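You operate a simulated robot arm through the tools that you are given. There is no shell and no other tool.

The job below is to be done with a simulated two-armed robot. You get a single attempt, and the scene is never put back.

JOB
Wipe up the spill on the workbench top with the rag and put it back.
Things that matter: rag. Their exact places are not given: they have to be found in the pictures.

The check looks at the end state, three seconds after you hand in, the way a careful person would. Anything else that was tipped, shoved, dropped, spilled or broken makes it a failure.

ROBOT AND FRAMES
Two 7-joint arms with two-finger parallel grippers on one trunk, on a base that moves. Base frame: it is fixed to the floor where the robot stands at the start and does not move with it; the origin is under the middle of the robot, x ahead of it, y to its left, z up. Units: m, degrees, N and s.
The left shoulder is at the start at [0.07, 0.134, 1.126], the right one opposite. With the tool pointing down near the work surface each hand reaches from about 0.2 to 0.66 m from the robot's upright axis, wherever it stands, measured 20 degrees to its own side. Places, roughly: rag [0.5, 3.75, 1]. Payload 1.57 kg a hand.
The tool frame of a hand sits at the grasp point between the pads (the TCP): z along the fingers, y along the line on which they close. The tips reach 0.03 m beyond it. The gripper opens to 0.08 m. The fingers are 0.017 m wide and 0.012 m thick; the gripper's body (0.04 by 0.082 m) begins 0.08 m behind the TCP.
Orientation is that of the tool frame in the base frame, as a unit quaternion [x, y, z, w]. With the fingers straight down and closing along the base's y, the tool's x points along the base's -x, its y along +y and its z along -z.

CONTROLS
- The arms move only by the tool nudge_tool. It takes "left_moves", "right_moves" or both (then of equal length, played together; a hand with none holds still); each is a list of rows, each a list of 7 numbers: the turn, a rotation vector about the tool's x, y, z in degrees, then the shift along the tool's x, y, z in m, then the finger opening in m, from 0 to 0.08. In form: [[wx, wy, wz, x, y, z, gripper], ...]. A call has 1 to 20 rows; each row is the pose to reach, as a shift and turn from the pose commanded when the call began, along the tool's axes at that moment. Rows are played at 5 a second. More than 0.05 m and 8.6 degrees between two rows, or a gripper value outside its range, and nothing of the call is played. Where a pose cannot be reached the arm comes as near as it can. A force on the tool above 40 N (or 10 N above the force at the start of the call, whichever is more), or a blocked arm, ends the call early, and 0.2 s more pass. Each finger travels about 0.153 m/s and halts on what it meets, pressing with about 41 N; the grip force reading is that of the motor and also rises with nothing between the fingers. The clock runs only during rows and for 0.2 s after the last one: add rows that repeat a pose to give the fingers time. The reply holds the time, the measured pose of the TCP, the force on the tool along the base axes, the opening and the grip force, in the units named above and with some noise, with the torque about the TCP (base axes, N m) and any sound that the robot's microphone picked up, and new pictures: "views" is both (left out), scene, wrist or none (wrist: the cameras of the hands that moved).
- Cameras (640 x 400 px; columns grow to the right, rows downward): "scene" is now at [0.1342, -0.0056, 1.3457]; the picture's right is [-0.09, -1.00, 0.00], its down [-0.65, 0.06, -0.76] and it looks along [0.76, -0.07, -0.65] (base axes); focal length 296 px, centre (320, 200). "left" rides on the left gripper at [0.072, 0.007, -0.122] in its tool frame; the picture's right is [-0.09, 1.00, 0.00], its down [-0.84, -0.08, -0.54] and it looks along [-0.54, -0.05, 0.84] (tool axes); focal length 238 px, centre (320, 200). "right" rides on the right gripper at [0.072, -0.007, -0.122] in its tool frame; the picture's right is [0.09, 1.00, 0.00], its down [-0.84, 0.08, -0.54] and it looks along [-0.54, 0.05, 0.84] (tool axes); focal length 238 px, centre (320, 200).
- slide_trunk(by): slides the trunk up (or, below 0, down) by that many m; the arms and the scene camera ride with it, the base frame stays. It gives what a move gives, with no picture.
- base_move(legs): drives the robot by 1 to 6 legs, each [ahead, left, turn to the left] in m, m and degrees, along the robot's own axes; the way and the turn of a leg run together, so that a leg with both is an arc; at most 1.5 m and 180 degrees a leg. The arms and the cameras ride along, it lands a little off, and it stops where it bumps. It gives what a move gives, and a new picture of the scene camera.
- pan_tilt(pan, tilt): turns the head with the scene camera to pan (to the left, within 86 degrees either way) and tilt (down, from -29 to 69), counted from straight ahead of the robot. It gives what a move gives, and a new picture of the scene camera.
- probe_pixels(camera, pixels): there is no depth. For up to 12 entries [column, row, z] of the newest picture of that camera ("zoom" is the newest enlarged one), the place [x, y] in the base frame at which the ray of that pixel passes the height z, good to about 0.002 m. No time passes.
- inspect(camera, box): a new picture of the part [left, top, right, bottom] of that camera's present view, enlarged. No time passes.
- sign_off(): hands the job in; it is judged then, once.

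Open the grippers and draw the arms clear of the work before you hand the job in, unless the task says otherwise.

The tools are called after ">>>" by a JSON object that holds its "name" and its "arguments". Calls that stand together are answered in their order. nudge_tool: Moves the arms, as the interface text tells. Its arguments: {"type":"object","properties":{"left_moves":{"type":"array"},"right_moves":{"type":"array"},"views":{"type":"string","enum":["both","scene","wrist","none"]}},"required":[]} The other tools are called the same way: slide_trunk (by) moves the trunk up or down; base_move (legs) drives the base; pan_tilt (pan, tilt) turns the head that bears the scene camera; probe_pixels (camera, pixels) gives the place at which the rays of pixels pass given heights; inspect (camera, box) takes an enlarged picture of a part of a camera's view; sign_off () hands the job in.

At the start:

```text
time: 0.0
left_position: [0.492, 0.2211, 1.0342]
left_orientation: [-0.001, 1.0, 0.0, 0.001]
left_force: [0.6, 0.4, 0.2]
left_torque: [0.03, 0.03, -0.01]
left_gripper_width: 0.0797
left_gripper_force: 0.1
right_position: [0.4736, -0.2567, 1.0726]
right_orientation: [0.0, 1.0, 0.0, 0.0]
right_force: [0.4, 0.2, 0.2]
right_torque: [0.03, -0.03, -0.02]
right_gripper_width: 0.08
right_gripper_force: 0.1
trunk travel left (down, up): [-0.7, 0.24]
robot x, y, heading: [-0.0014, -0.0006, -0.1]
head pan, tilt (commanded): [-5.1, 40.6]
```

scene: 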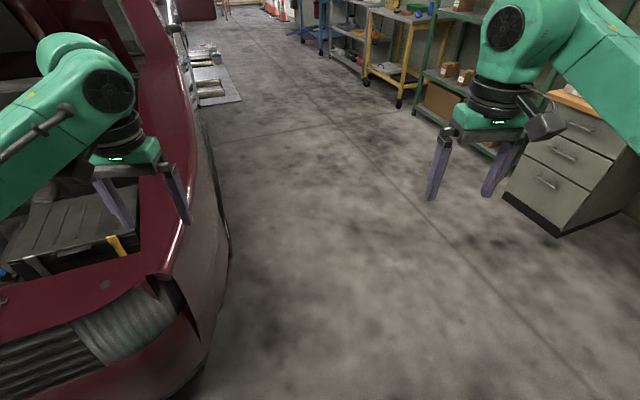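
right: 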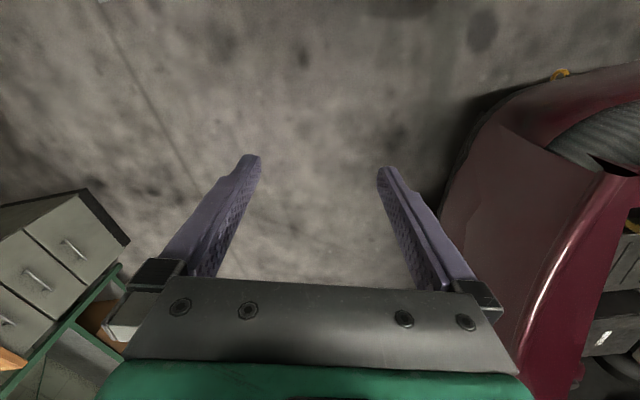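
left: 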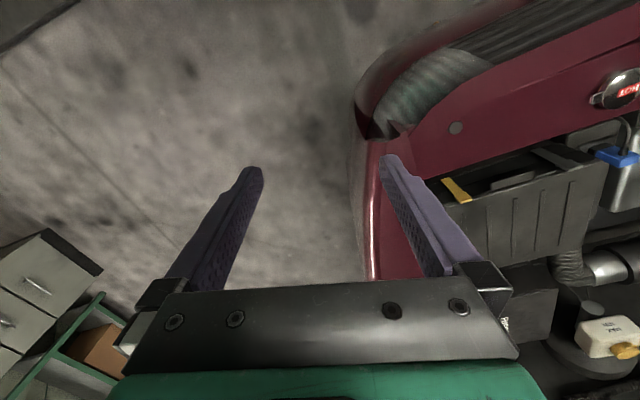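

The scene shows a red car with its bonnet open on the left (columns 0-230) and shelves on the right; the rag should be far to the left, near y=3.75. I turn the head to look left to find a way.

>>> {"name": "pan_tilt", "arguments": {"pan": 60, "tilt": 15}}

```text
time: 1.4
left_position: [0.4922, 0.2201, 1.0329]
left_orientation: [0.0, 1.0, 0.0, 0.0]
left_force: [-0.2, 0.3, 0.1]
left_torque: [-0.01, -0.02, -0.01]
left_gripper_width: 0.0799
left_gripper_force: 0.0
right_position: [0.4739, -0.2575, 1.0724]
right_orientation: [0.0, 1.0, 0.0, 0.0]
right_force: [-0.1, -0.4, -0.4]
right_torque: [0.0, -0.02, 0.01]
right_gripper_width: 0.0803
right_gripper_force: 0.2
trunk travel left (down, up): [-0.7, 0.24]
robot x, y, heading: [-0.0025, 0.0038, -0.2]
head pan, tilt (commanded): [60.0, 15.0]
```

scene: 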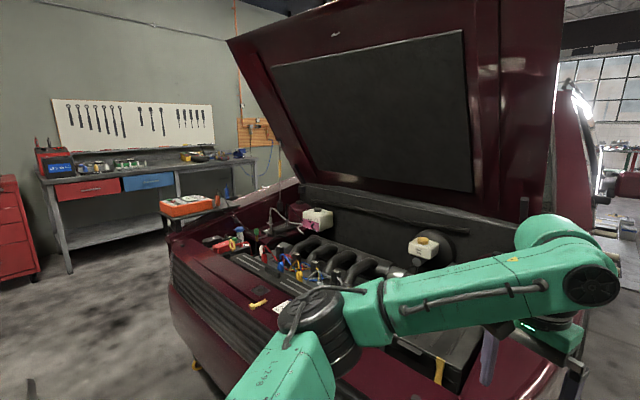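

The workbench with the tool board is seen at columns 40-250, rows 100-270, beyond the front of the car. I turn the head further left to see the way there.

>>> {"name": "pan_tilt", "arguments": {"pan": 86, "tilt": 20}}

>>> {"name": "inspect", "arguments": {"camera": "scene", "box": [160, 80, 480, 280]}}

>>> {"name": "probe_pixels", "arguments": {"camera": "scene", "pixels": [[320, 200, 0.9]]}}

```text
time: 2.3
left_position: [0.4926, 0.2216, 1.0332]
left_orientation: [0.0, 1.0, 0.0, 0.0]
left_force: [0.2, 0.5, -0.2]
left_torque: [0.0, 0.01, -0.01]
left_gripper_width: 0.0798
left_gripper_force: 0.1
right_position: [0.4745, -0.2573, 1.0717]
right_orientation: [-0.001, 1.0, 0.0, 0.0]
right_force: [-0.7, -0.2, 0.7]
right_torque: [-0.03, 0.0, 0.0]
right_gripper_width: 0.0798
right_gripper_force: 0.0
trunk travel left (down, up): [-0.7, 0.24]
robot x, y, heading: [-0.0013, -0.0008, -0.2]
head pan, tilt (commanded): [85.9, 20.0]
```

scene: 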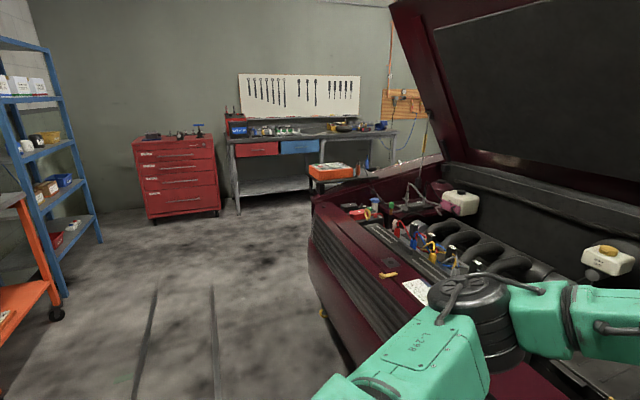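

```text
2.00 times, centred on (320, 180) of scene
```

zoom: 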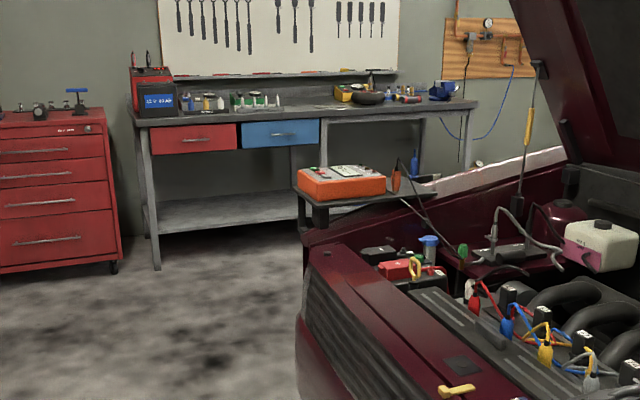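

```text
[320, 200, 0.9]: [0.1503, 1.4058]
```

The workbench spans columns 225-398 with its left front leg foot at (238,213); an orange box sits on a trolley at (330,172) by the car. I probe floor and bench points for the geometry.

>>> {"name": "probe_pixels", "arguments": {"camera": "scene", "pixels": [[238, 214, 0.0], [222, 212, 0.0], [150, 220, 0.0], [232, 143, 0.95], [397, 134, 0.95], [320, 310, 0.0], [308, 270, 0.0], [102, 240, 0.0], [66, 296, 0.0], [312, 195, 0.7], [50, 318, 0.0], [315, 200, 0.75]]}}

```text
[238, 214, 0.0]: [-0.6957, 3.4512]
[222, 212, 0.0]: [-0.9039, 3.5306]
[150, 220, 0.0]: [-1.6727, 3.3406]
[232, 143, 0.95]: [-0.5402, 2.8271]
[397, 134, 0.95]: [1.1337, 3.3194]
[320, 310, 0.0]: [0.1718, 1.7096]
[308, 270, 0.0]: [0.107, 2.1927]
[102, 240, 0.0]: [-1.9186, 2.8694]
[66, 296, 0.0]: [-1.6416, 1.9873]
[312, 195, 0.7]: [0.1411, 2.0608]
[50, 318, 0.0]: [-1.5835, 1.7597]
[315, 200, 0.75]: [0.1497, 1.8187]
```

The bench's front is near y=3.45 and the car's front runs around x=0.1 up to y≈2.2, so I must go round the car by way of negative x. I look to the right and then back to judge free floor.

>>> {"name": "pan_tilt", "arguments": {"pan": -86, "tilt": 25}}

>>> {"name": "pan_tilt", "arguments": {"pan": 86, "tilt": 45}}

```text
time: 4.9
left_position: [0.4921, 0.2206, 1.0337]
left_orientation: [0.001, 1.0, 0.0, 0.001]
left_force: [0.0, -0.3, -0.7]
left_torque: [-0.03, 0.03, -0.03]
left_gripper_width: 0.0801
left_gripper_force: 0.0
right_position: [0.4725, -0.2574, 1.0713]
right_orientation: [0.0, 1.0, 0.0, 0.0]
right_force: [0.7, 0.7, 0.5]
right_torque: [0.0, -0.01, 0.01]
right_gripper_width: 0.08
right_gripper_force: 0.2
trunk travel left (down, up): [-0.7, 0.24]
robot x, y, heading: [0.0005, -0.0011, -0.3]
head pan, tilt (commanded): [-85.9, 25.0]
```

scene: 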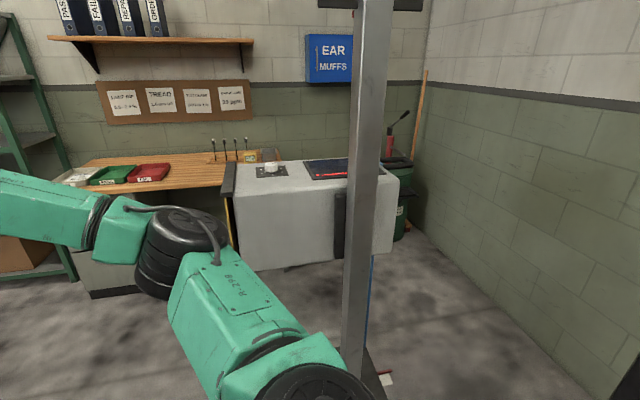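

```text
time: 7.5
left_position: [0.4921, 0.2199, 1.0337]
left_orientation: [0.001, 1.0, 0.001, 0.0]
left_force: [0.6, 0.1, 0.4]
left_torque: [-0.01, 0.01, 0.03]
left_gripper_width: 0.08
left_gripper_force: 0.0
right_position: [0.474, -0.2573, 1.0728]
right_orientation: [0.0, 1.0, 0.0, 0.0]
right_force: [0.5, -1.0, 0.1]
right_torque: [0.03, -0.01, 0.02]
right_gripper_width: 0.0802
right_gripper_force: 0.1
trunk travel left (down, up): [-0.7, 0.24]
robot x, y, heading: [0.0007, -0.0011, 0.2]
head pan, tilt (commanded): [85.9, 45.0]
```

scene: 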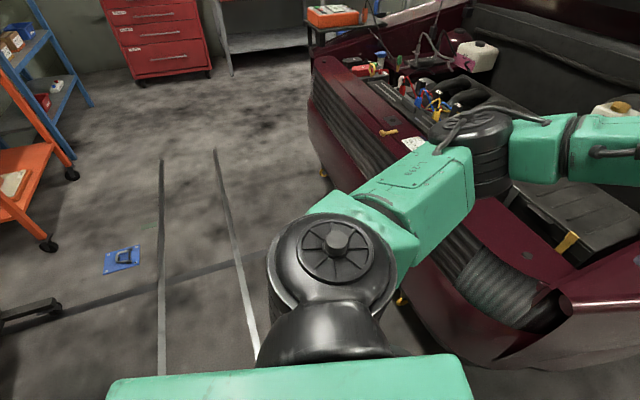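

The picture shows free floor between the orange cart (wheel at (47,245)) and the car, with a blue floor plate at (122,260) and a black foot at (30,312). I probe these on the floor.

>>> {"name": "probe_pixels", "arguments": {"camera": "scene", "pixels": [[60, 305, 0.0], [5, 325, 0.0], [122, 270, 0.0], [48, 250, 0.0], [72, 178, 0.0], [322, 172, 0.0], [400, 300, 0.0], [312, 70, 0.6], [316, 100, 0.6], [313, 60, 0.9], [320, 48, 0.0], [213, 75, 0.0]]}}

>>> {"name": "inspect", "arguments": {"camera": "scene", "box": [0, 200, 320, 400]}}

```text
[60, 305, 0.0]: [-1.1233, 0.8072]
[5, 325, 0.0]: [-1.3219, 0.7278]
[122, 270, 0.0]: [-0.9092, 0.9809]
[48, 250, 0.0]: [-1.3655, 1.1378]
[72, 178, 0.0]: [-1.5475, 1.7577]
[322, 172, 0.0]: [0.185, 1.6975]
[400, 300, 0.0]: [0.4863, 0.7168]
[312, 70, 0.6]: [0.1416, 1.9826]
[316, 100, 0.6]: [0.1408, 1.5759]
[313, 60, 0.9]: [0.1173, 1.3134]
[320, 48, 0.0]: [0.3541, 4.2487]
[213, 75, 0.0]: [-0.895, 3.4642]
```

```text
2.00 times, centred on (160, 300) of scene
```

zoom: 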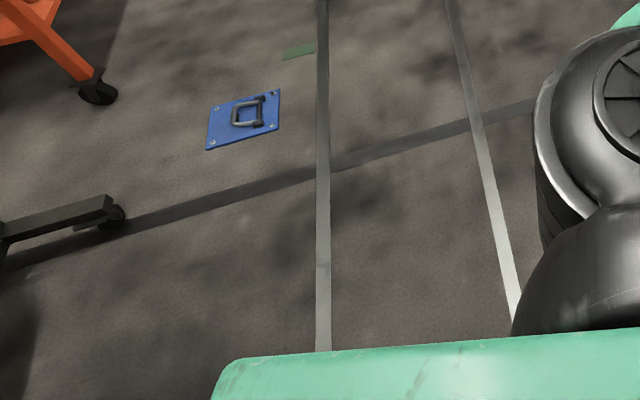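

The floor corridor between x≈-1.0 and the car front is clear, with the black foot's caster at (-1.12, 0.81). The left arm hovers near the fender, so I back straight off by 0.3 m first and look.

>>> {"name": "base_move", "arguments": {"legs": [[-0.3, 0, 0]]}}

```text
time: 9.5
left_position: [0.197, 0.2215, 1.0332]
left_orientation: [0.0, 1.0, 0.0, -0.002]
left_force: [-0.5, 0.2, 0.5]
left_torque: [-0.02, -0.03, -0.01]
left_gripper_width: 0.08
left_gripper_force: 0.1
right_position: [0.1768, -0.2578, 1.0709]
right_orientation: [0.001, 1.0, 0.001, -0.001]
right_force: [0.8, 0.2, 0.6]
right_torque: [0.01, 0.0, -0.01]
right_gripper_width: 0.0803
right_gripper_force: 0.1
trunk travel left (down, up): [-0.7, 0.24]
robot x, y, heading: [-0.2997, -0.0005, -0.3]
head pan, tilt (commanded): [85.9, 45.0]
```

scene: 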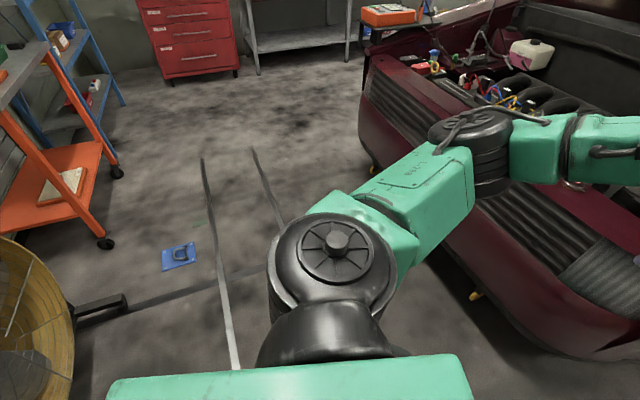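

A round yellow drum (fan) shows at lower left (30,330), so I will not back further. I probe the car corner and the drum to check the turning room.

>>> {"name": "probe_pixels", "arguments": {"camera": "scene", "pixels": [[70, 330, 0.3], [75, 330, 0.0], [125, 300, 0.0], [590, 355, 0.3], [560, 345, 0.5], [470, 160, 0.8], [620, 300, 0.8], [630, 210, 0.85], [360, 110, 0.7], [375, 175, 0.0], [470, 297, 0.0], [90, 395, 0.0]]}}

```text
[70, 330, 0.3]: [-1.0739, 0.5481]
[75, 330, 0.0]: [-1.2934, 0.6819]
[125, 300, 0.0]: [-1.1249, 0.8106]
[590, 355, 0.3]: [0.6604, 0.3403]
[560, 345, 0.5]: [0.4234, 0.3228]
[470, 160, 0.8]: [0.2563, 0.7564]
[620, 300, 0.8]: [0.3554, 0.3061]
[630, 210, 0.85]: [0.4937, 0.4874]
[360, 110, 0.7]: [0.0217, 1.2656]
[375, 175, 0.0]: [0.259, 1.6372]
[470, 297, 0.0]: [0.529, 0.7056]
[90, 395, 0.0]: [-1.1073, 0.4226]
```

The car's corner is near (0.4, 0.32), clear of the arm's swing from here. I turn 90 degrees left in place and then look ahead.

>>> {"name": "base_move", "arguments": {"legs": [[0, 0, 45], [0, 0, 45]]}}

>>> {"name": "pan_tilt", "arguments": {"pan": 0, "tilt": 25}}

```text
time: 14.0
left_position: [-0.5193, 0.4929, 1.0328]
left_orientation: [0.708, -0.706, 0.0, 0.001]
left_force: [0.5, 0.3, 0.7]
left_torque: [0.01, 0.03, 0.0]
left_gripper_width: 0.08
left_gripper_force: 0.1
right_position: [-0.0394, 0.4763, 1.0707]
right_orientation: [0.708, -0.706, 0.0, 0.001]
right_force: [0.2, 0.0, -0.8]
right_torque: [-0.01, 0.0, -0.04]
right_gripper_width: 0.0799
right_gripper_force: 0.0
trunk travel left (down, up): [-0.7, 0.24]
robot x, y, heading: [-0.2983, -0.0005, 90.1]
head pan, tilt (commanded): [85.9, 45.0]
```

scene: 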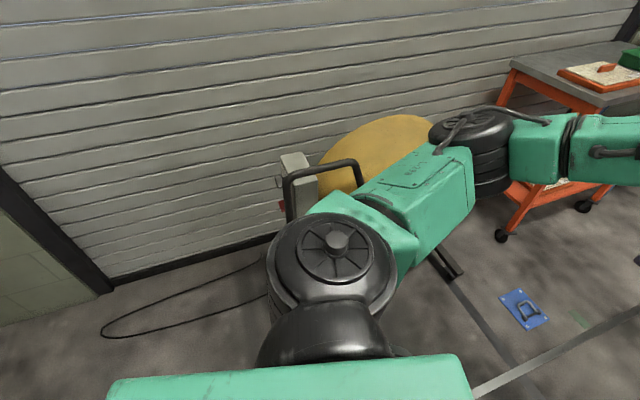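

```text
time: 15.6
left_position: [-0.519, 0.4924, 1.033]
left_orientation: [0.708, -0.706, 0.0, 0.0]
left_force: [0.3, 0.7, -0.2]
left_torque: [0.01, 0.01, 0.01]
left_gripper_width: 0.08
left_gripper_force: 0.1
right_position: [-0.0413, 0.4762, 1.0722]
right_orientation: [0.708, -0.706, 0.001, 0.0]
right_force: [-0.9, 0.0, -0.2]
right_torque: [-0.03, -0.02, -0.05]
right_gripper_width: 0.0801
right_gripper_force: 0.0
trunk travel left (down, up): [-0.7, 0.24]
robot x, y, heading: [-0.2957, 0.0003, 90.2]
head pan, tilt (commanded): [0.0, 25.0]
```

scene: 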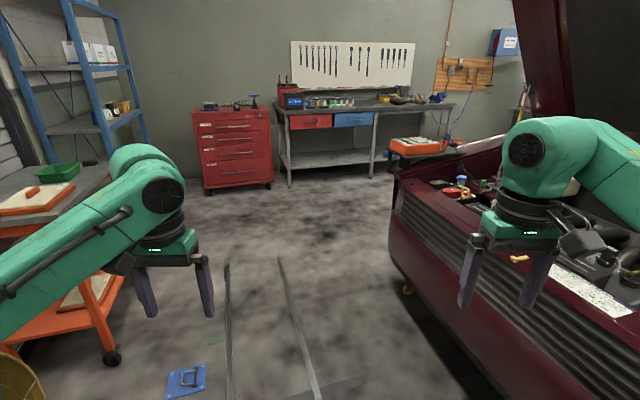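

Facing the bench now: the path between the orange cart (wheel at (112,358)) and the car grille (edge at (395,240)) lies ahead. I probe their edges to centre the robot in the corridor.

>>> {"name": "probe_pixels", "arguments": {"camera": "scene", "pixels": [[112, 362, 0.0], [393, 190, 0.7], [393, 240, 0.4], [390, 215, 0.6], [105, 160, 0.85], [470, 395, 0.0], [408, 290, 0.0], [390, 155, 0.7], [390, 155, 0.8], [290, 186, 0.0], [372, 178, 0.0], [40, 385, 0.2]]}}

>>> {"name": "inspect", "arguments": {"camera": "scene", "box": [270, 60, 530, 222]}}

```text
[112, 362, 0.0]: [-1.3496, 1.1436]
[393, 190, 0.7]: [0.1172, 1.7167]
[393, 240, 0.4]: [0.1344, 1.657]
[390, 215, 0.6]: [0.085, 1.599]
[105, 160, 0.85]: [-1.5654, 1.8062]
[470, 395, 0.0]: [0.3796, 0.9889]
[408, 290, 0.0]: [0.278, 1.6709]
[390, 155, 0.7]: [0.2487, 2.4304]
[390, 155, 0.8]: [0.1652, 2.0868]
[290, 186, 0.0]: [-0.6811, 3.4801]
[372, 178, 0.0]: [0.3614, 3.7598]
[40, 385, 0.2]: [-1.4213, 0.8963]
```

```text
2.46 times, centred on (400, 141) of scene
```

zoom: 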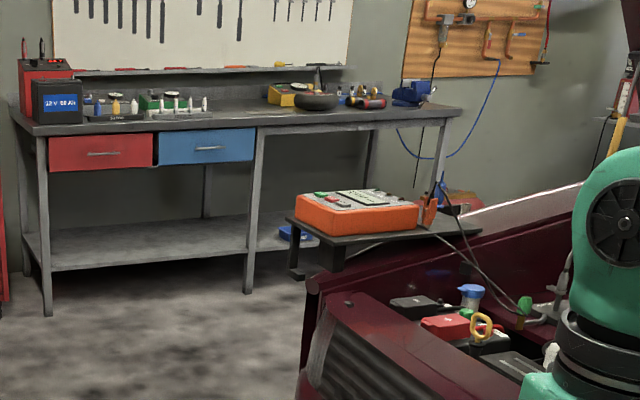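

The corridor spans roughly x=-1.1 to 0.05, so a lane at x≈-0.5 suits. I shift left 0.2 m and drive ahead 1.4 m.

>>> {"name": "base_move", "arguments": {"legs": [[0, 0.2, 0], [0.7, 0, 0], [0.7, 0, 0]]}}

```text
time: 17.3
left_position: [-0.7154, 0.4461, 1.0516]
left_orientation: [0.708, -0.706, -0.022, -0.011]
left_force: [0.0, -0.5, 0.7]
left_torque: [0.02, -0.04, 0.03]
left_gripper_width: 0.0801
left_gripper_force: 0.1
right_position: [-0.2321, 0.4245, 1.0907]
right_orientation: [-0.704, 0.709, 0.014, 0.022]
right_force: [0.1, -0.1, 0.0]
right_torque: [-0.03, -0.01, 0.0]
right_gripper_width: 0.0804
right_gripper_force: 0.1
trunk travel left (down, up): [-0.7, 0.24]
robot x, y, heading: [-0.4893, 0.0018, 90.1]
head pan, tilt (commanded): [0.0, 25.0]
stopped in leg 1: the robot was blocked; the commanded pose is now the measured one
```

scene: 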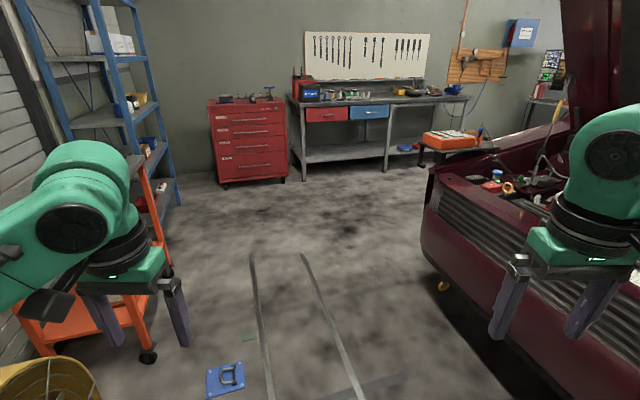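

The drive was blocked at the end of leg 1 and the hands read about 2 cm higher and further back, as if leaning. I look left and down to see what was touched.

>>> {"name": "pan_tilt", "arguments": {"pan": 80, "tilt": 50}}

```text
time: 18.8
left_position: [-0.7128, 0.4474, 1.0515]
left_orientation: [0.707, -0.706, -0.023, -0.011]
left_force: [1.1, -0.4, -0.7]
left_torque: [0.0, -0.01, 0.02]
left_gripper_width: 0.08
left_gripper_force: 0.1
right_position: [-0.2293, 0.4273, 1.0891]
right_orientation: [-0.706, 0.708, 0.014, 0.021]
right_force: [1.0, -0.3, -0.2]
right_torque: [-0.01, -0.01, 0.01]
right_gripper_width: 0.08
right_gripper_force: 0.0
trunk travel left (down, up): [-0.7, 0.24]
robot x, y, heading: [-0.4893, 0.0023, 90.0]
head pan, tilt (commanded): [80.0, 50.0]
```

scene: 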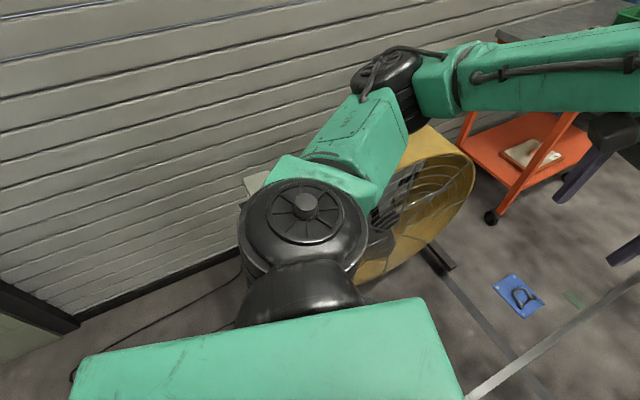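

The fan's drum at (420,220) seems to stand clear of the arm; the hands' lean suggests the body is pitched back about 2.5 degrees. I look straight down ahead to see what's in front of the base.

>>> {"name": "pan_tilt", "arguments": {"pan": 0, "tilt": 69}}

>>> {"name": "pan_tilt", "arguments": {"pan": 45, "tilt": 69}}

>>> {"name": "pan_tilt", "arguments": {"pan": -60, "tilt": 60}}

```text
time: 20.3
left_position: [-0.7127, 0.4472, 1.051]
left_orientation: [0.708, -0.706, -0.021, -0.01]
left_force: [0.1, 0.1, 0.4]
left_torque: [0.0, 0.01, 0.01]
left_gripper_width: 0.0802
left_gripper_force: 0.0
right_position: [-0.2305, 0.4285, 1.0896]
right_orientation: [-0.705, 0.709, 0.014, 0.02]
right_force: [0.6, -0.4, 0.0]
right_torque: [0.02, 0.0, 0.01]
right_gripper_width: 0.0802
right_gripper_force: 0.0
trunk travel left (down, up): [-0.7, 0.24]
robot x, y, heading: [-0.4891, -0.0017, 90.1]
head pan, tilt (commanded): [0.0, 68.8]
```

scene: 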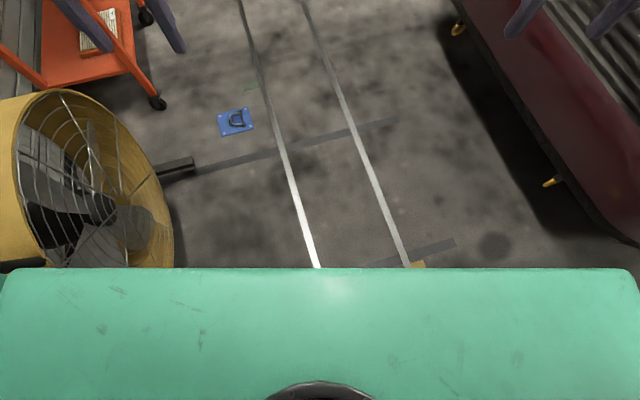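

```text
time: 21.5
left_position: [-0.7117, 0.4472, 1.0515]
left_orientation: [0.708, -0.706, -0.022, -0.011]
left_force: [0.1, 0.4, 0.1]
left_torque: [0.01, 0.02, 0.0]
left_gripper_width: 0.0801
left_gripper_force: 0.1
right_position: [-0.2301, 0.4273, 1.0896]
right_orientation: [-0.705, 0.709, 0.015, 0.02]
right_force: [0.2, 0.3, 1.0]
right_torque: [-0.01, -0.01, 0.02]
right_gripper_width: 0.0802
right_gripper_force: 0.0
trunk travel left (down, up): [-0.7, 0.24]
robot x, y, heading: [-0.4892, -0.001, 90.0]
head pan, tilt (commanded): [45.0, 68.8]
```

scene: 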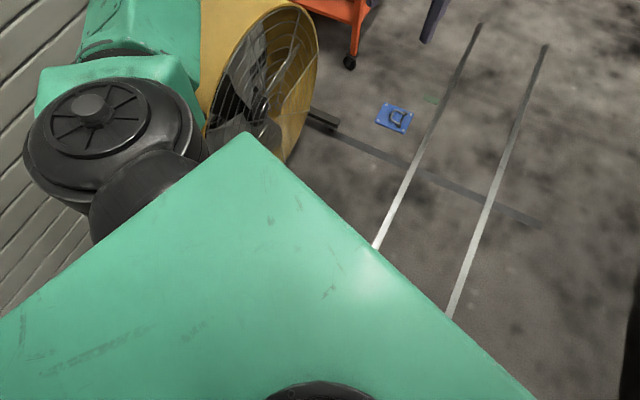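

```text
time: 23.3
left_position: [-0.7127, 0.4475, 1.0507]
left_orientation: [0.708, -0.706, -0.022, -0.01]
left_force: [-0.1, -0.6, 1.3]
left_torque: [0.03, 0.03, -0.03]
left_gripper_width: 0.0799
left_gripper_force: 0.0
right_position: [-0.2299, 0.4259, 1.0909]
right_orientation: [-0.705, 0.709, 0.013, 0.02]
right_force: [-0.4, 0.0, -0.4]
right_torque: [0.02, 0.01, -0.02]
right_gripper_width: 0.08
right_gripper_force: 0.1
trunk travel left (down, up): [-0.7, 0.24]
robot x, y, heading: [-0.4881, 0.0019, 90.0]
head pan, tilt (commanded): [-60.0, 60.0]
```

scene: 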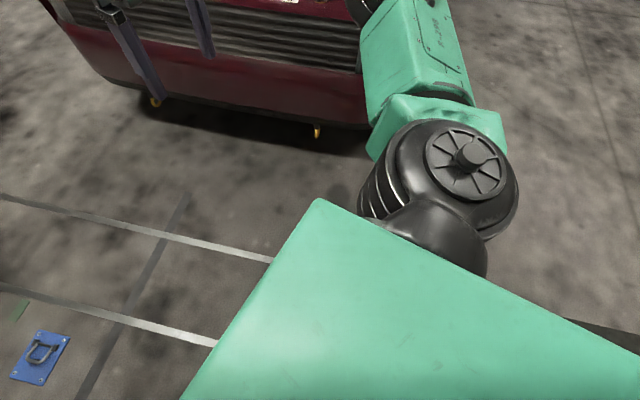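

In the straight-down picture a small tan thing shows at (417,265), just at the front right of the trunk cover, by the end of the floor line. I look there again with an enlarged view.

>>> {"name": "pan_tilt", "arguments": {"pan": -15, "tilt": 69}}

>>> {"name": "inspect", "arguments": {"camera": "scene", "box": [240, 180, 480, 330]}}

>>> {"name": "inspect", "arguments": {"camera": "right", "box": [0, 0, 640, 400]}}

>>> {"name": "inspect", "arguments": {"camera": "left", "box": [0, 0, 640, 400]}}

```text
time: 24.4
left_position: [-0.7126, 0.4476, 1.0521]
left_orientation: [0.708, -0.706, -0.022, -0.01]
left_force: [0.5, 0.0, 0.9]
left_torque: [0.02, 0.02, -0.02]
left_gripper_width: 0.0803
left_gripper_force: 0.1
right_position: [-0.2294, 0.4279, 1.0908]
right_orientation: [-0.706, 0.708, 0.014, 0.02]
right_force: [-0.1, -0.5, 0.2]
right_torque: [-0.01, -0.01, 0.01]
right_gripper_width: 0.08
right_gripper_force: 0.1
trunk travel left (down, up): [-0.7, 0.24]
robot x, y, heading: [-0.4865, 0.001, 89.8]
head pan, tilt (commanded): [-15.0, 68.8]
```

scene: 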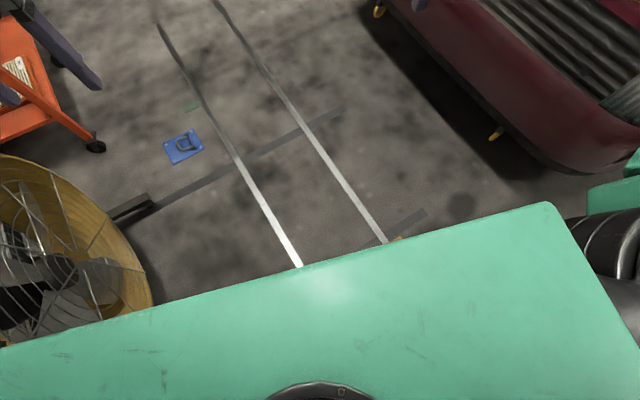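

```text
2.67 times, centred on (360, 255) of scene
```

zoom: 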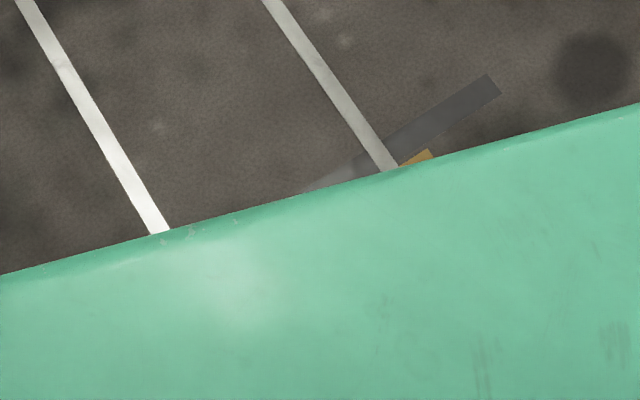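

```text
1.00 times, centred on (320, 200) of right (not enlarged: the box is as wide or as high as the picture)
```

zoom: 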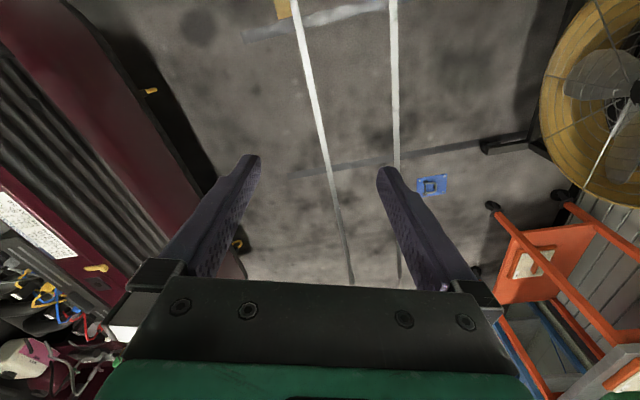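

```text
1.00 times, centred on (320, 200) of left (not enlarged: the box is as wide or as high as the picture)
```

zoom: 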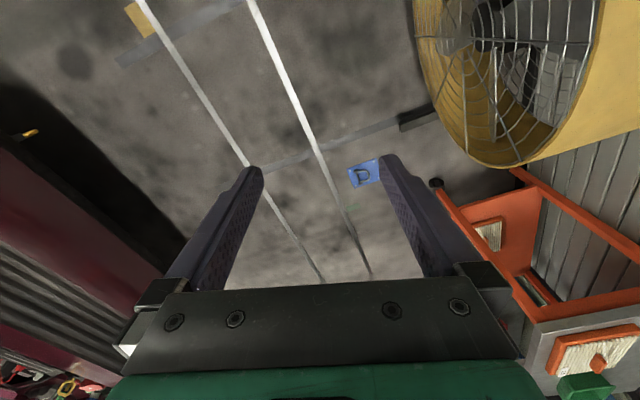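

The strips and the tan patch look like flat floor paint; the fan's drum (right edge (150,280)) is the closest object. I probe its edge and foot against the robot's place.

>>> {"name": "probe_pixels", "arguments": {"camera": "scene", "pixels": [[150, 280, 0.4], [150, 280, 0.2], [120, 215, 0.4], [60, 165, 0.5], [150, 205, 0.0], [395, 238, 0.0], [300, 265, 0.0], [545, 202, 0.0], [490, 135, 0.0], [545, 165, 0.3]]}}

```text
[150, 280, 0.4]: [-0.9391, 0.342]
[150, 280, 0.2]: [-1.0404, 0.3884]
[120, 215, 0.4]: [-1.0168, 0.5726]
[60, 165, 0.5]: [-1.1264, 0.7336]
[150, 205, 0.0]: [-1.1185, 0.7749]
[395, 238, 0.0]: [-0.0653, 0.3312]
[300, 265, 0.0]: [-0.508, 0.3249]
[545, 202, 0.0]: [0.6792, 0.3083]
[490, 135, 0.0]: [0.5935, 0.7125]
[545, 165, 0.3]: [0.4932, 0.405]
```

The fan foot's tip now reads about (-1.12, 0.77) against (-1.12, 0.81) before, which may only be pixel choice. I enlarge that part to check that the fan hasn't been moved.

>>> {"name": "inspect", "arguments": {"camera": "scene", "box": [60, 120, 220, 220]}}

```text
4.00 times, centred on (140, 170) of scene
```

zoom: 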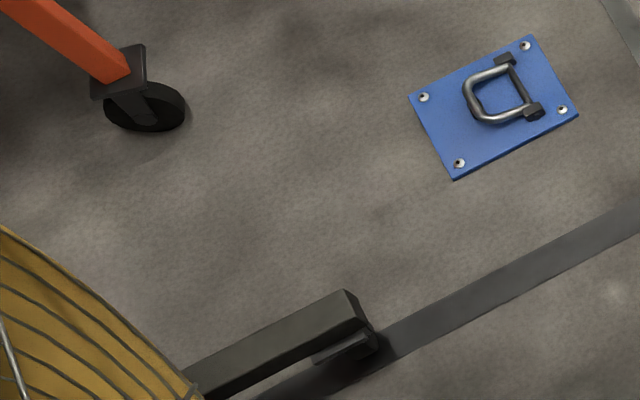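

>>> {"name": "probe_pixels", "arguments": {"camera": "zoom", "pixels": [[378, 352, 0.0], [455, 180, 0.0], [578, 115, 0.0], [345, 292, 0.1], [410, 97, 0.0]]}}

```text
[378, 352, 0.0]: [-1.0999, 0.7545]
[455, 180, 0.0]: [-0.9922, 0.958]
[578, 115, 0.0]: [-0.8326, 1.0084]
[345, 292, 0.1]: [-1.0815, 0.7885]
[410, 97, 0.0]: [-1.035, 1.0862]
```

The blue plate matches its earlier place, and the fan's foot does too within reading error, so nothing seems moved. I shift 0.08 m right away from the fan, back to where I know it is free.

>>> {"name": "base_move", "arguments": {"legs": [[0, -0.08, 0]]}}

```text
time: 25.4
left_position: [-0.6566, 0.4196, 1.0556]
left_orientation: [0.708, -0.706, -0.023, -0.013]
left_force: [0.0, 0.6, 0.1]
left_torque: [-0.01, -0.06, -0.03]
left_gripper_width: 0.0803
left_gripper_force: 0.0
right_position: [-0.1741, 0.3986, 1.0907]
right_orientation: [-0.706, 0.708, 0.018, 0.021]
right_force: [-0.7, -0.1, 0.2]
right_torque: [-0.03, -0.05, -0.01]
right_gripper_width: 0.0799
right_gripper_force: 0.0
trunk travel left (down, up): [-0.7, 0.24]
robot x, y, heading: [-0.435, -0.0238, 89.9]
head pan, tilt (commanded): [-15.0, 68.8]
```

scene: 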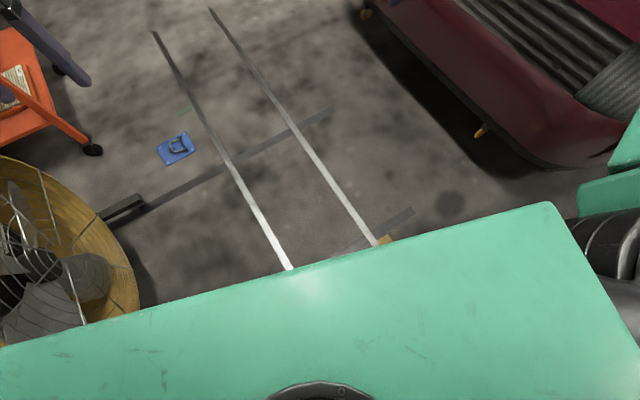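

The base moved only 0.054 m right and slipped 2.5 cm back, still pitched. I look to the left rear, and to the right rear, for whatever it may be standing on.

>>> {"name": "pan_tilt", "arguments": {"pan": 86, "tilt": 35}}

>>> {"name": "pan_tilt", "arguments": {"pan": -86, "tilt": 45}}

>>> {"name": "pan_tilt", "arguments": {"pan": 0, "tilt": 25}}

```text
time: 27.2
left_position: [-0.6839, 0.4217, 1.0456]
left_orientation: [0.709, -0.705, -0.016, -0.019]
left_force: [-0.7, 0.3, -0.6]
left_torque: [-0.02, 0.0, -0.03]
left_gripper_width: 0.08
left_gripper_force: 0.0
right_position: [-0.202, 0.4029, 1.0943]
right_orientation: [-0.705, 0.708, 0.012, 0.033]
right_force: [-1.0, -0.5, -0.9]
right_torque: [-0.04, -0.04, 0.05]
right_gripper_width: 0.0799
right_gripper_force: 0.0
trunk travel left (down, up): [-0.7, 0.24]
robot x, y, heading: [-0.435, -0.024, 89.9]
head pan, tilt (commanded): [85.9, 35.0]
```

scene: 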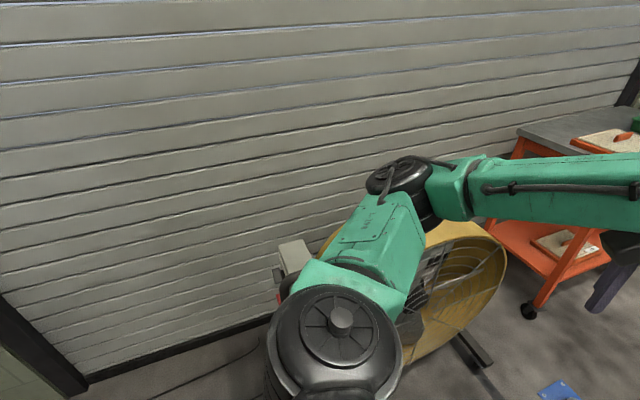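

```text
time: 29.8
left_position: [-0.6815, 0.4221, 1.0453]
left_orientation: [0.709, -0.705, -0.016, -0.018]
left_force: [-1.3, -0.1, 0.1]
left_torque: [-0.01, -0.01, -0.04]
left_gripper_width: 0.0802
left_gripper_force: 0.1
right_position: [-0.201, 0.4042, 1.0939]
right_orientation: [-0.705, 0.708, 0.013, 0.031]
right_force: [1.2, -0.9, 0.0]
right_torque: [0.0, 0.02, -0.03]
right_gripper_width: 0.0799
right_gripper_force: 0.1
trunk travel left (down, up): [-0.7, 0.24]
robot x, y, heading: [-0.4398, -0.0202, 90.2]
head pan, tilt (commanded): [-85.9, 45.0]
```

scene: 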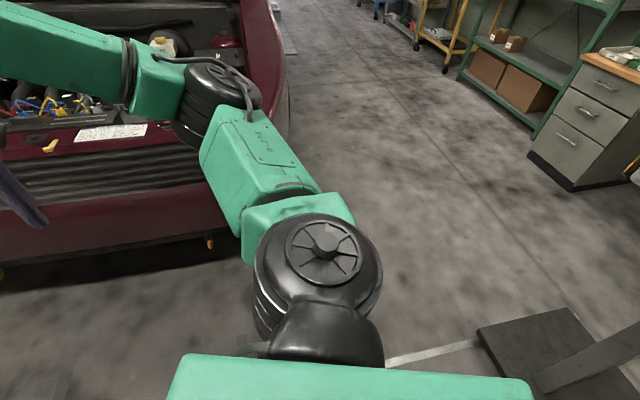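

```text
time: 31.4
left_position: [-0.681, 0.4218, 1.0446]
left_orientation: [0.709, -0.705, -0.017, -0.017]
left_force: [0.1, 1.2, -0.5]
left_torque: [-0.01, -0.04, -0.02]
left_gripper_width: 0.0797
left_gripper_force: 0.0
right_position: [-0.2001, 0.4023, 1.094]
right_orientation: [-0.705, 0.708, 0.013, 0.031]
right_force: [-0.1, 0.3, -0.3]
right_torque: [0.03, -0.03, 0.02]
right_gripper_width: 0.0798
right_gripper_force: 0.0
trunk travel left (down, up): [-0.7, 0.24]
robot x, y, heading: [-0.4349, -0.0208, 90.1]
head pan, tilt (commanded): [0.0, 25.0]
```

scene: 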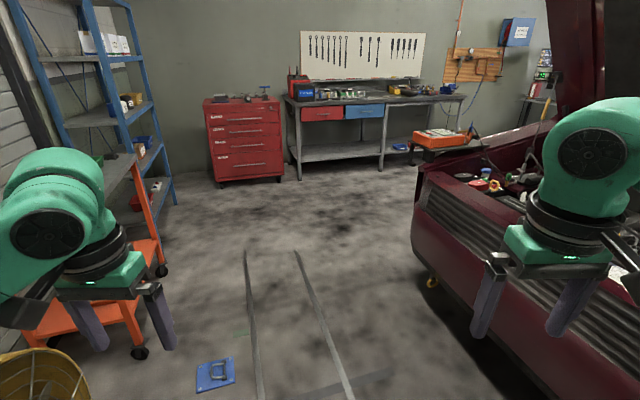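

The hands now also show a roll (left lower, right higher), so the base really stands on something. I tilt both hands back by 60 degrees about tool y so their cameras look at the floor by the robot's base.

>>> {"name": "nudge_tool", "arguments": {"left_moves": [[0, 7.5, 0, 0, 0, 0, 0.08], [0, 15, 0, 0, 0, 0, 0.08], [0, 22.5, 0, 0, 0, 0, 0.08], [0, 30, 0, 0, 0, 0, 0.08], [0, 37.5, 0, 0, 0, 0, 0.08], [0, 45, 0, 0, 0, 0, 0.08], [0, 52.5, 0, 0, 0, 0, 0.08], [0, 60, 0, 0, 0, 0, 0.08]], "right_moves": [[0, 7.5, 0, 0, 0, 0, 0.08], [0, 15, 0, 0, 0, 0, 0.08], [0, 22.5, 0, 0, 0, 0, 0.08], [0, 30, 0, 0, 0, 0, 0.08], [0, 37.5, 0, 0, 0, 0, 0.08], [0, 45, 0, 0, 0, 0, 0.08], [0, 52.5, 0, 0, 0, 0, 0.08], [0, 60, 0, 0, 0, 0, 0.08]], "views": "wrist"}}

```text
time: 32.0
left_position: [-0.6828, 0.3949, 1.0544]
left_orientation: [0.708, -0.703, 0.052, 0.051]
left_force: [0.0, -0.1, 0.1]
left_torque: [0.01, 0.01, 0.01]
left_gripper_width: 0.08
left_gripper_force: 0.1
right_position: [-0.199, 0.3726, 1.1022]
right_orientation: [-0.704, 0.707, -0.061, -0.038]
right_force: [-0.4, 0.2, 0.3]
right_torque: [0.06, 0.0, -0.01]
right_gripper_width: 0.0802
right_gripper_force: 0.1
trunk travel left (down, up): [-0.7, 0.24]
robot x, y, heading: [-0.4372, -0.0179, 90.1]
head pan, tilt (commanded): [0.0, 25.0]
stopped in row 2 (right hand): the arm was blocked; the commanded pose is now the measured one
```

right: 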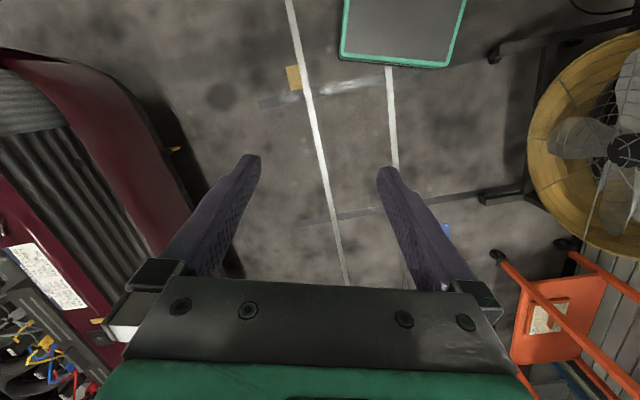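
left: 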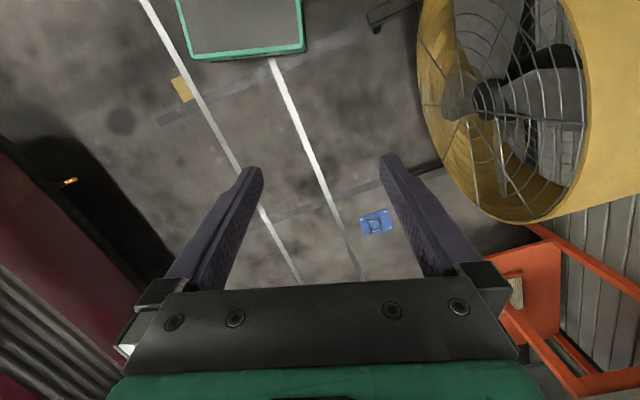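

The arm move was reported blocked after two rows, and the hands drifted back 3 cm; the right picture shows the base's front (340-465, 0-65) and a fan foot tip at (493,52) just beside it. I take a fresh scene picture and check foot and base positions.

>>> {"name": "inspect", "arguments": {"camera": "scene", "box": [0, 0, 640, 400]}}

>>> {"name": "probe_pixels", "arguments": {"camera": "right", "pixels": [[343, 58, 0.3], [450, 67, 0.3], [343, 58, 0.6], [450, 67, 0.6], [490, 58, 0.0], [480, 197, 0.0], [290, 78, 0.0], [530, 130, 0.4], [220, 95, 0.0]]}}

>>> {"name": "probe_pixels", "arguments": {"camera": "left", "pixels": [[192, 57, 0.3], [303, 52, 0.3], [192, 57, 0.6], [303, 52, 0.6], [370, 25, 0.0], [180, 88, 0.0], [375, 222, 0.0], [418, 100, 0.4]]}}

```text
1.00 times, centred on (320, 200) of scene (not enlarged: the box is as wide or as high as the picture)
```

zoom: 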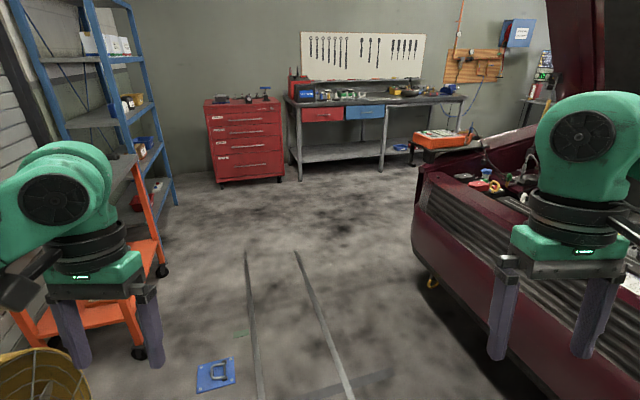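

```text
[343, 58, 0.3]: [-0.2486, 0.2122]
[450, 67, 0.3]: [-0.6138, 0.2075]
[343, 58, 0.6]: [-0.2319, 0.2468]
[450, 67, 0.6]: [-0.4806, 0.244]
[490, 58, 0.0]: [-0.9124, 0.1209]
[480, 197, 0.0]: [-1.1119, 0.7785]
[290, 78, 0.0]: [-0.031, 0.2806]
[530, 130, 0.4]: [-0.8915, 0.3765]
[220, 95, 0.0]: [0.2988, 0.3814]
```

```text
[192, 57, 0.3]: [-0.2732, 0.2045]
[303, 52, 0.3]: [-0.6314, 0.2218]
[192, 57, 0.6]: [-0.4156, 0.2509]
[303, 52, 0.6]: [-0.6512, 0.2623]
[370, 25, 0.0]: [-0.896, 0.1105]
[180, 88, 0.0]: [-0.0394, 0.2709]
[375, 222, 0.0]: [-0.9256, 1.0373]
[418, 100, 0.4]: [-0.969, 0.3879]
```

The base's front reads about 0.23 m ahead of its axis and 0.38 m wide, well clear of the fan's foot tip at (-0.91, 0.12). I probe pairs of heights on the scene camera to compute the head's true attitude.

>>> {"name": "probe_pixels", "arguments": {"camera": "scene", "pixels": [[320, 200, 0.0], [320, 200, 1.0], [320, 400, 0.0], [320, 400, 1.0], [0, 300, 0.0], [0, 300, 1.0], [640, 300, 0.0], [640, 300, 1.0], [214, 375, 0.0]]}}

```text
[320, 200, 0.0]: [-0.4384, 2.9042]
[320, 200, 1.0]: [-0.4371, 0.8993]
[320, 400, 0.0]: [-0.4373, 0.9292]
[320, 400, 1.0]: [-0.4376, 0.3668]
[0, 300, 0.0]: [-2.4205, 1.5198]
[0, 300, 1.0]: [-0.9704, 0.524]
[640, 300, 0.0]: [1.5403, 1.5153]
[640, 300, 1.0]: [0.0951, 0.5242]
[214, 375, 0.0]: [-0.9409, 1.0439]
```

The head's true tilt works out to 26.5° (1.5° more than commanded) with no roll and its place 4.5 cm further ahead, while the hands are back and up, so it's not a simple lean. I hold both hands for a second to see whether anything is still drifting.

>>> {"name": "nudge_tool", "arguments": {"left_moves": [[0, 0, 0, 0, 0, 0, 0.08], [0, 0, 0, 0, 0, 0, 0.08], [0, 0, 0, 0, 0, 0, 0.08], [0, 0, 0, 0, 0, 0, 0.08], [0, 0, 0, 0, 0, 0, 0.08]], "right_moves": [[0, 0, 0, 0, 0, 0, 0.08], [0, 0, 0, 0, 0, 0, 0.08], [0, 0, 0, 0, 0, 0, 0.08], [0, 0, 0, 0, 0, 0, 0.08], [0, 0, 0, 0, 0, 0, 0.08]], "views": "none"}}

```text
time: 32.3
left_position: [-0.682, 0.3691, 1.0601]
left_orientation: [0.708, -0.704, 0.043, 0.044]
left_force: [0.1, -0.5, 0.6]
left_torque: [0.03, -0.02, 0.01]
left_gripper_width: 0.0802
left_gripper_force: 0.2
right_position: [-0.1996, 0.3467, 1.109]
right_orientation: [-0.703, 0.709, -0.05, -0.029]
right_force: [0.2, -0.3, -0.2]
right_torque: [0.04, -0.01, -0.02]
right_gripper_width: 0.0801
right_gripper_force: 0.1
trunk travel left (down, up): [-0.7, 0.24]
robot x, y, heading: [-0.4403, -0.0233, 90.1]
head pan, tilt (commanded): [0.0, 25.0]
stopped in row 1 (left hand): the arm was blocked; the commanded pose is now the measured one
```

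Even while holding, both hands drifted back another 2.6 cm, so commands and readings disagree by a constant lean of the body. I set the head to the starting pan/tilt (-5.1, 40.6) and probe, to compare its pose with the known one at the start.

>>> {"name": "pan_tilt", "arguments": {"pan": -5.1, "tilt": 40.6}}

>>> {"name": "probe_pixels", "arguments": {"camera": "scene", "pixels": [[320, 200, 0.0], [320, 200, 1.0], [320, 400, 0.0], [320, 400, 1.0], [320, 0, 0.0], [320, 0, 1.0], [0, 200, 0.0], [0, 200, 1.0], [640, 200, 0.0], [640, 200, 1.0]]}}

```text
time: 33.1
left_position: [-0.6814, 0.3712, 1.0586]
left_orientation: [0.707, -0.704, 0.043, 0.045]
left_force: [0.6, 0.5, -0.6]
left_torque: [-0.03, -0.05, -0.01]
left_gripper_width: 0.0798
left_gripper_force: 0.1
right_position: [-0.1985, 0.3476, 1.1076]
right_orientation: [-0.703, 0.708, -0.052, -0.031]
right_force: [0.6, 0.8, -0.2]
right_torque: [0.01, -0.03, 0.02]
right_gripper_width: 0.0799
right_gripper_force: 0.1
trunk travel left (down, up): [-0.7, 0.24]
robot x, y, heading: [-0.4342, -0.023, 90.0]
head pan, tilt (commanded): [-5.1, 40.6]
```

scene: 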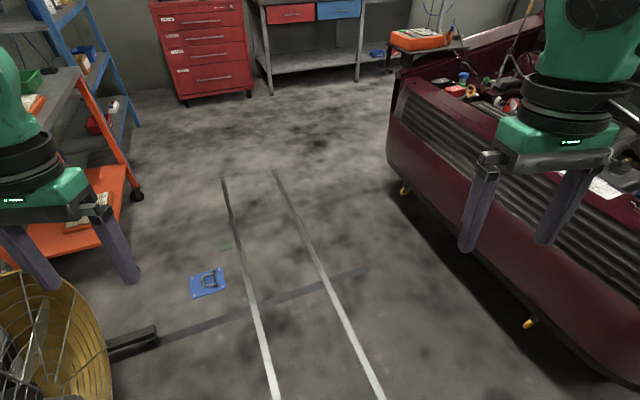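

```text
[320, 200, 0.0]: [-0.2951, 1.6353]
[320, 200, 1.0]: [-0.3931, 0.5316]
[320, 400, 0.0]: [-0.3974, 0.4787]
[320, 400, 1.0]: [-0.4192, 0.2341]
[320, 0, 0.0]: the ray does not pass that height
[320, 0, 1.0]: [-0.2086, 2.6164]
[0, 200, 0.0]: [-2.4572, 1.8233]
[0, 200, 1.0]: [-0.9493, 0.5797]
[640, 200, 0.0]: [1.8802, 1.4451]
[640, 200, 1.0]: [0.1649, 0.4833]
```

The head's pose shows the body pitched forward 1.5° with no roll, so the rear of the base has ridden up on something thin when I shifted left. I go back right 0.1 m to where the base stood level.

>>> {"name": "base_move", "arguments": {"legs": [[0, -0.1, 0]]}}

>>> {"name": "probe_pixels", "arguments": {"camera": "scene", "pixels": [[320, 200, 0.0], [320, 200, 1.0], [320, 400, 0.0], [320, 400, 1.0], [0, 200, 0.0], [0, 200, 1.0], [640, 200, 0.0], [640, 200, 1.0]]}}

```text
time: 34.3
left_position: [-0.583, 0.3656, 1.0606]
left_orientation: [0.707, -0.704, 0.044, 0.042]
left_force: [1.1, -0.6, -1.1]
left_torque: [0.07, 0.02, 0.02]
left_gripper_width: 0.0799
left_gripper_force: 0.1
right_position: [-0.1022, 0.3425, 1.1084]
right_orientation: [-0.704, 0.708, -0.053, -0.029]
right_force: [0.1, -0.2, 0.3]
right_torque: [0.07, 0.0, -0.01]
right_gripper_width: 0.08
right_gripper_force: 0.0
trunk travel left (down, up): [-0.7, 0.24]
robot x, y, heading: [-0.3392, -0.0232, 90.2]
head pan, tilt (commanded): [-5.1, 40.6]
```

scene: 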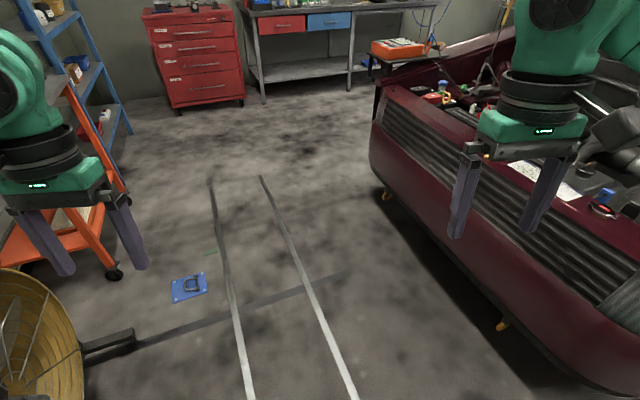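

```text
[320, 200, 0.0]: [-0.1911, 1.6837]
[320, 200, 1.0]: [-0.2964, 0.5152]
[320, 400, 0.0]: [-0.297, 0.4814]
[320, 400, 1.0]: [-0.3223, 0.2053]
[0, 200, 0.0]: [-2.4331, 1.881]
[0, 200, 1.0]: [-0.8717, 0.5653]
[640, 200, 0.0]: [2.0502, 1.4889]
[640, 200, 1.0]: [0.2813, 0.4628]
```

The head's tilt now works out at 40.4°, so the base stands level again at x=-0.34. I straighten the hands (both lean about 7°) before driving ahead in this lane.

>>> {"name": "nudge_tool", "arguments": {"left_moves": [[0, -3.5, 0, 0, 0, 0, 0.08], [0, -7, 0, 0, 0, 0, 0.08], [0, -7, 0, 0, 0, 0, 0.08]], "right_moves": [[0, -3.5, 0, 0, 0, 0, 0.08], [0, -7, 0, 0, 0, 0, 0.08], [0, -7, 0, 0, 0, 0, 0.08]], "views": "none"}}

>>> {"name": "base_move", "arguments": {"legs": [[0.3, 0, 0]]}}

```text
time: 35.1
left_position: [-0.5831, 0.3712, 1.0578]
left_orientation: [0.709, -0.705, 0.001, 0.001]
left_force: [0.5, 0.0, -0.7]
left_torque: [-0.03, -0.01, -0.03]
left_gripper_width: 0.0801
left_gripper_force: 0.1
right_position: [-0.1009, 0.3483, 1.1062]
right_orientation: [-0.706, 0.708, -0.011, 0.012]
right_force: [0.2, 0.4, -0.3]
right_torque: [-0.06, -0.03, 0.0]
right_gripper_width: 0.0802
right_gripper_force: 0.1
trunk travel left (down, up): [-0.7, 0.24]
robot x, y, heading: [-0.3391, -0.0225, 90.1]
head pan, tilt (commanded): [-5.1, 40.6]
```

```text
time: 37.1
left_position: [-0.5791, 0.6727, 1.0599]
left_orientation: [0.71, -0.704, 0.0, 0.002]
left_force: [0.4, -0.4, -0.1]
left_torque: [-0.03, 0.05, 0.0]
left_gripper_width: 0.0801
left_gripper_force: 0.2
right_position: [-0.0977, 0.6513, 1.1039]
right_orientation: [-0.707, 0.708, -0.008, 0.009]
right_force: [1.8, 0.0, -0.4]
right_torque: [-0.03, 0.07, 0.03]
right_gripper_width: 0.0804
right_gripper_force: 0.0
trunk travel left (down, up): [-0.7, 0.24]
robot x, y, heading: [-0.3392, 0.2786, 90.1]
head pan, tilt (commanded): [-5.1, 40.6]
```

scene: 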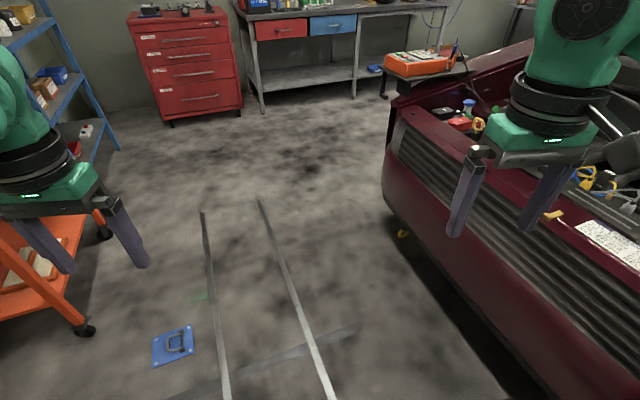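

The drive ahead worked and the base is level at (-0.34, 0.28). I go on ahead 0.5 m while drifting 0.12 m left to keep clear of the car.

>>> {"name": "base_move", "arguments": {"legs": [[0.15, 0, 0], [0.4, 0.12, 0]]}}

```text
time: 40.7
left_position: [-0.7075, 1.2227, 1.0587]
left_orientation: [0.709, -0.705, 0.001, 0.0]
left_force: [-0.1, -0.9, 0.3]
left_torque: [0.03, 0.07, 0.03]
left_gripper_width: 0.08
left_gripper_force: 0.0
right_position: [-0.2253, 1.2018, 1.1076]
right_orientation: [0.707, -0.707, 0.01, -0.013]
right_force: [0.3, 0.0, 0.0]
right_torque: [0.02, 0.0, 0.01]
right_gripper_width: 0.08
right_gripper_force: 0.0
trunk travel left (down, up): [-0.7, 0.24]
robot x, y, heading: [-0.462, 0.8285, 90.3]
head pan, tilt (commanded): [-5.1, 40.6]
```

scene: 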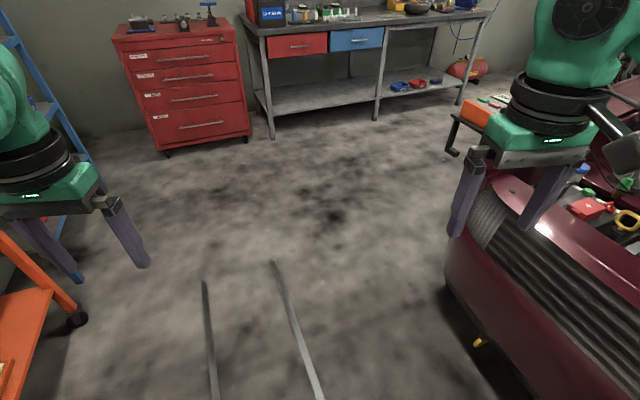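

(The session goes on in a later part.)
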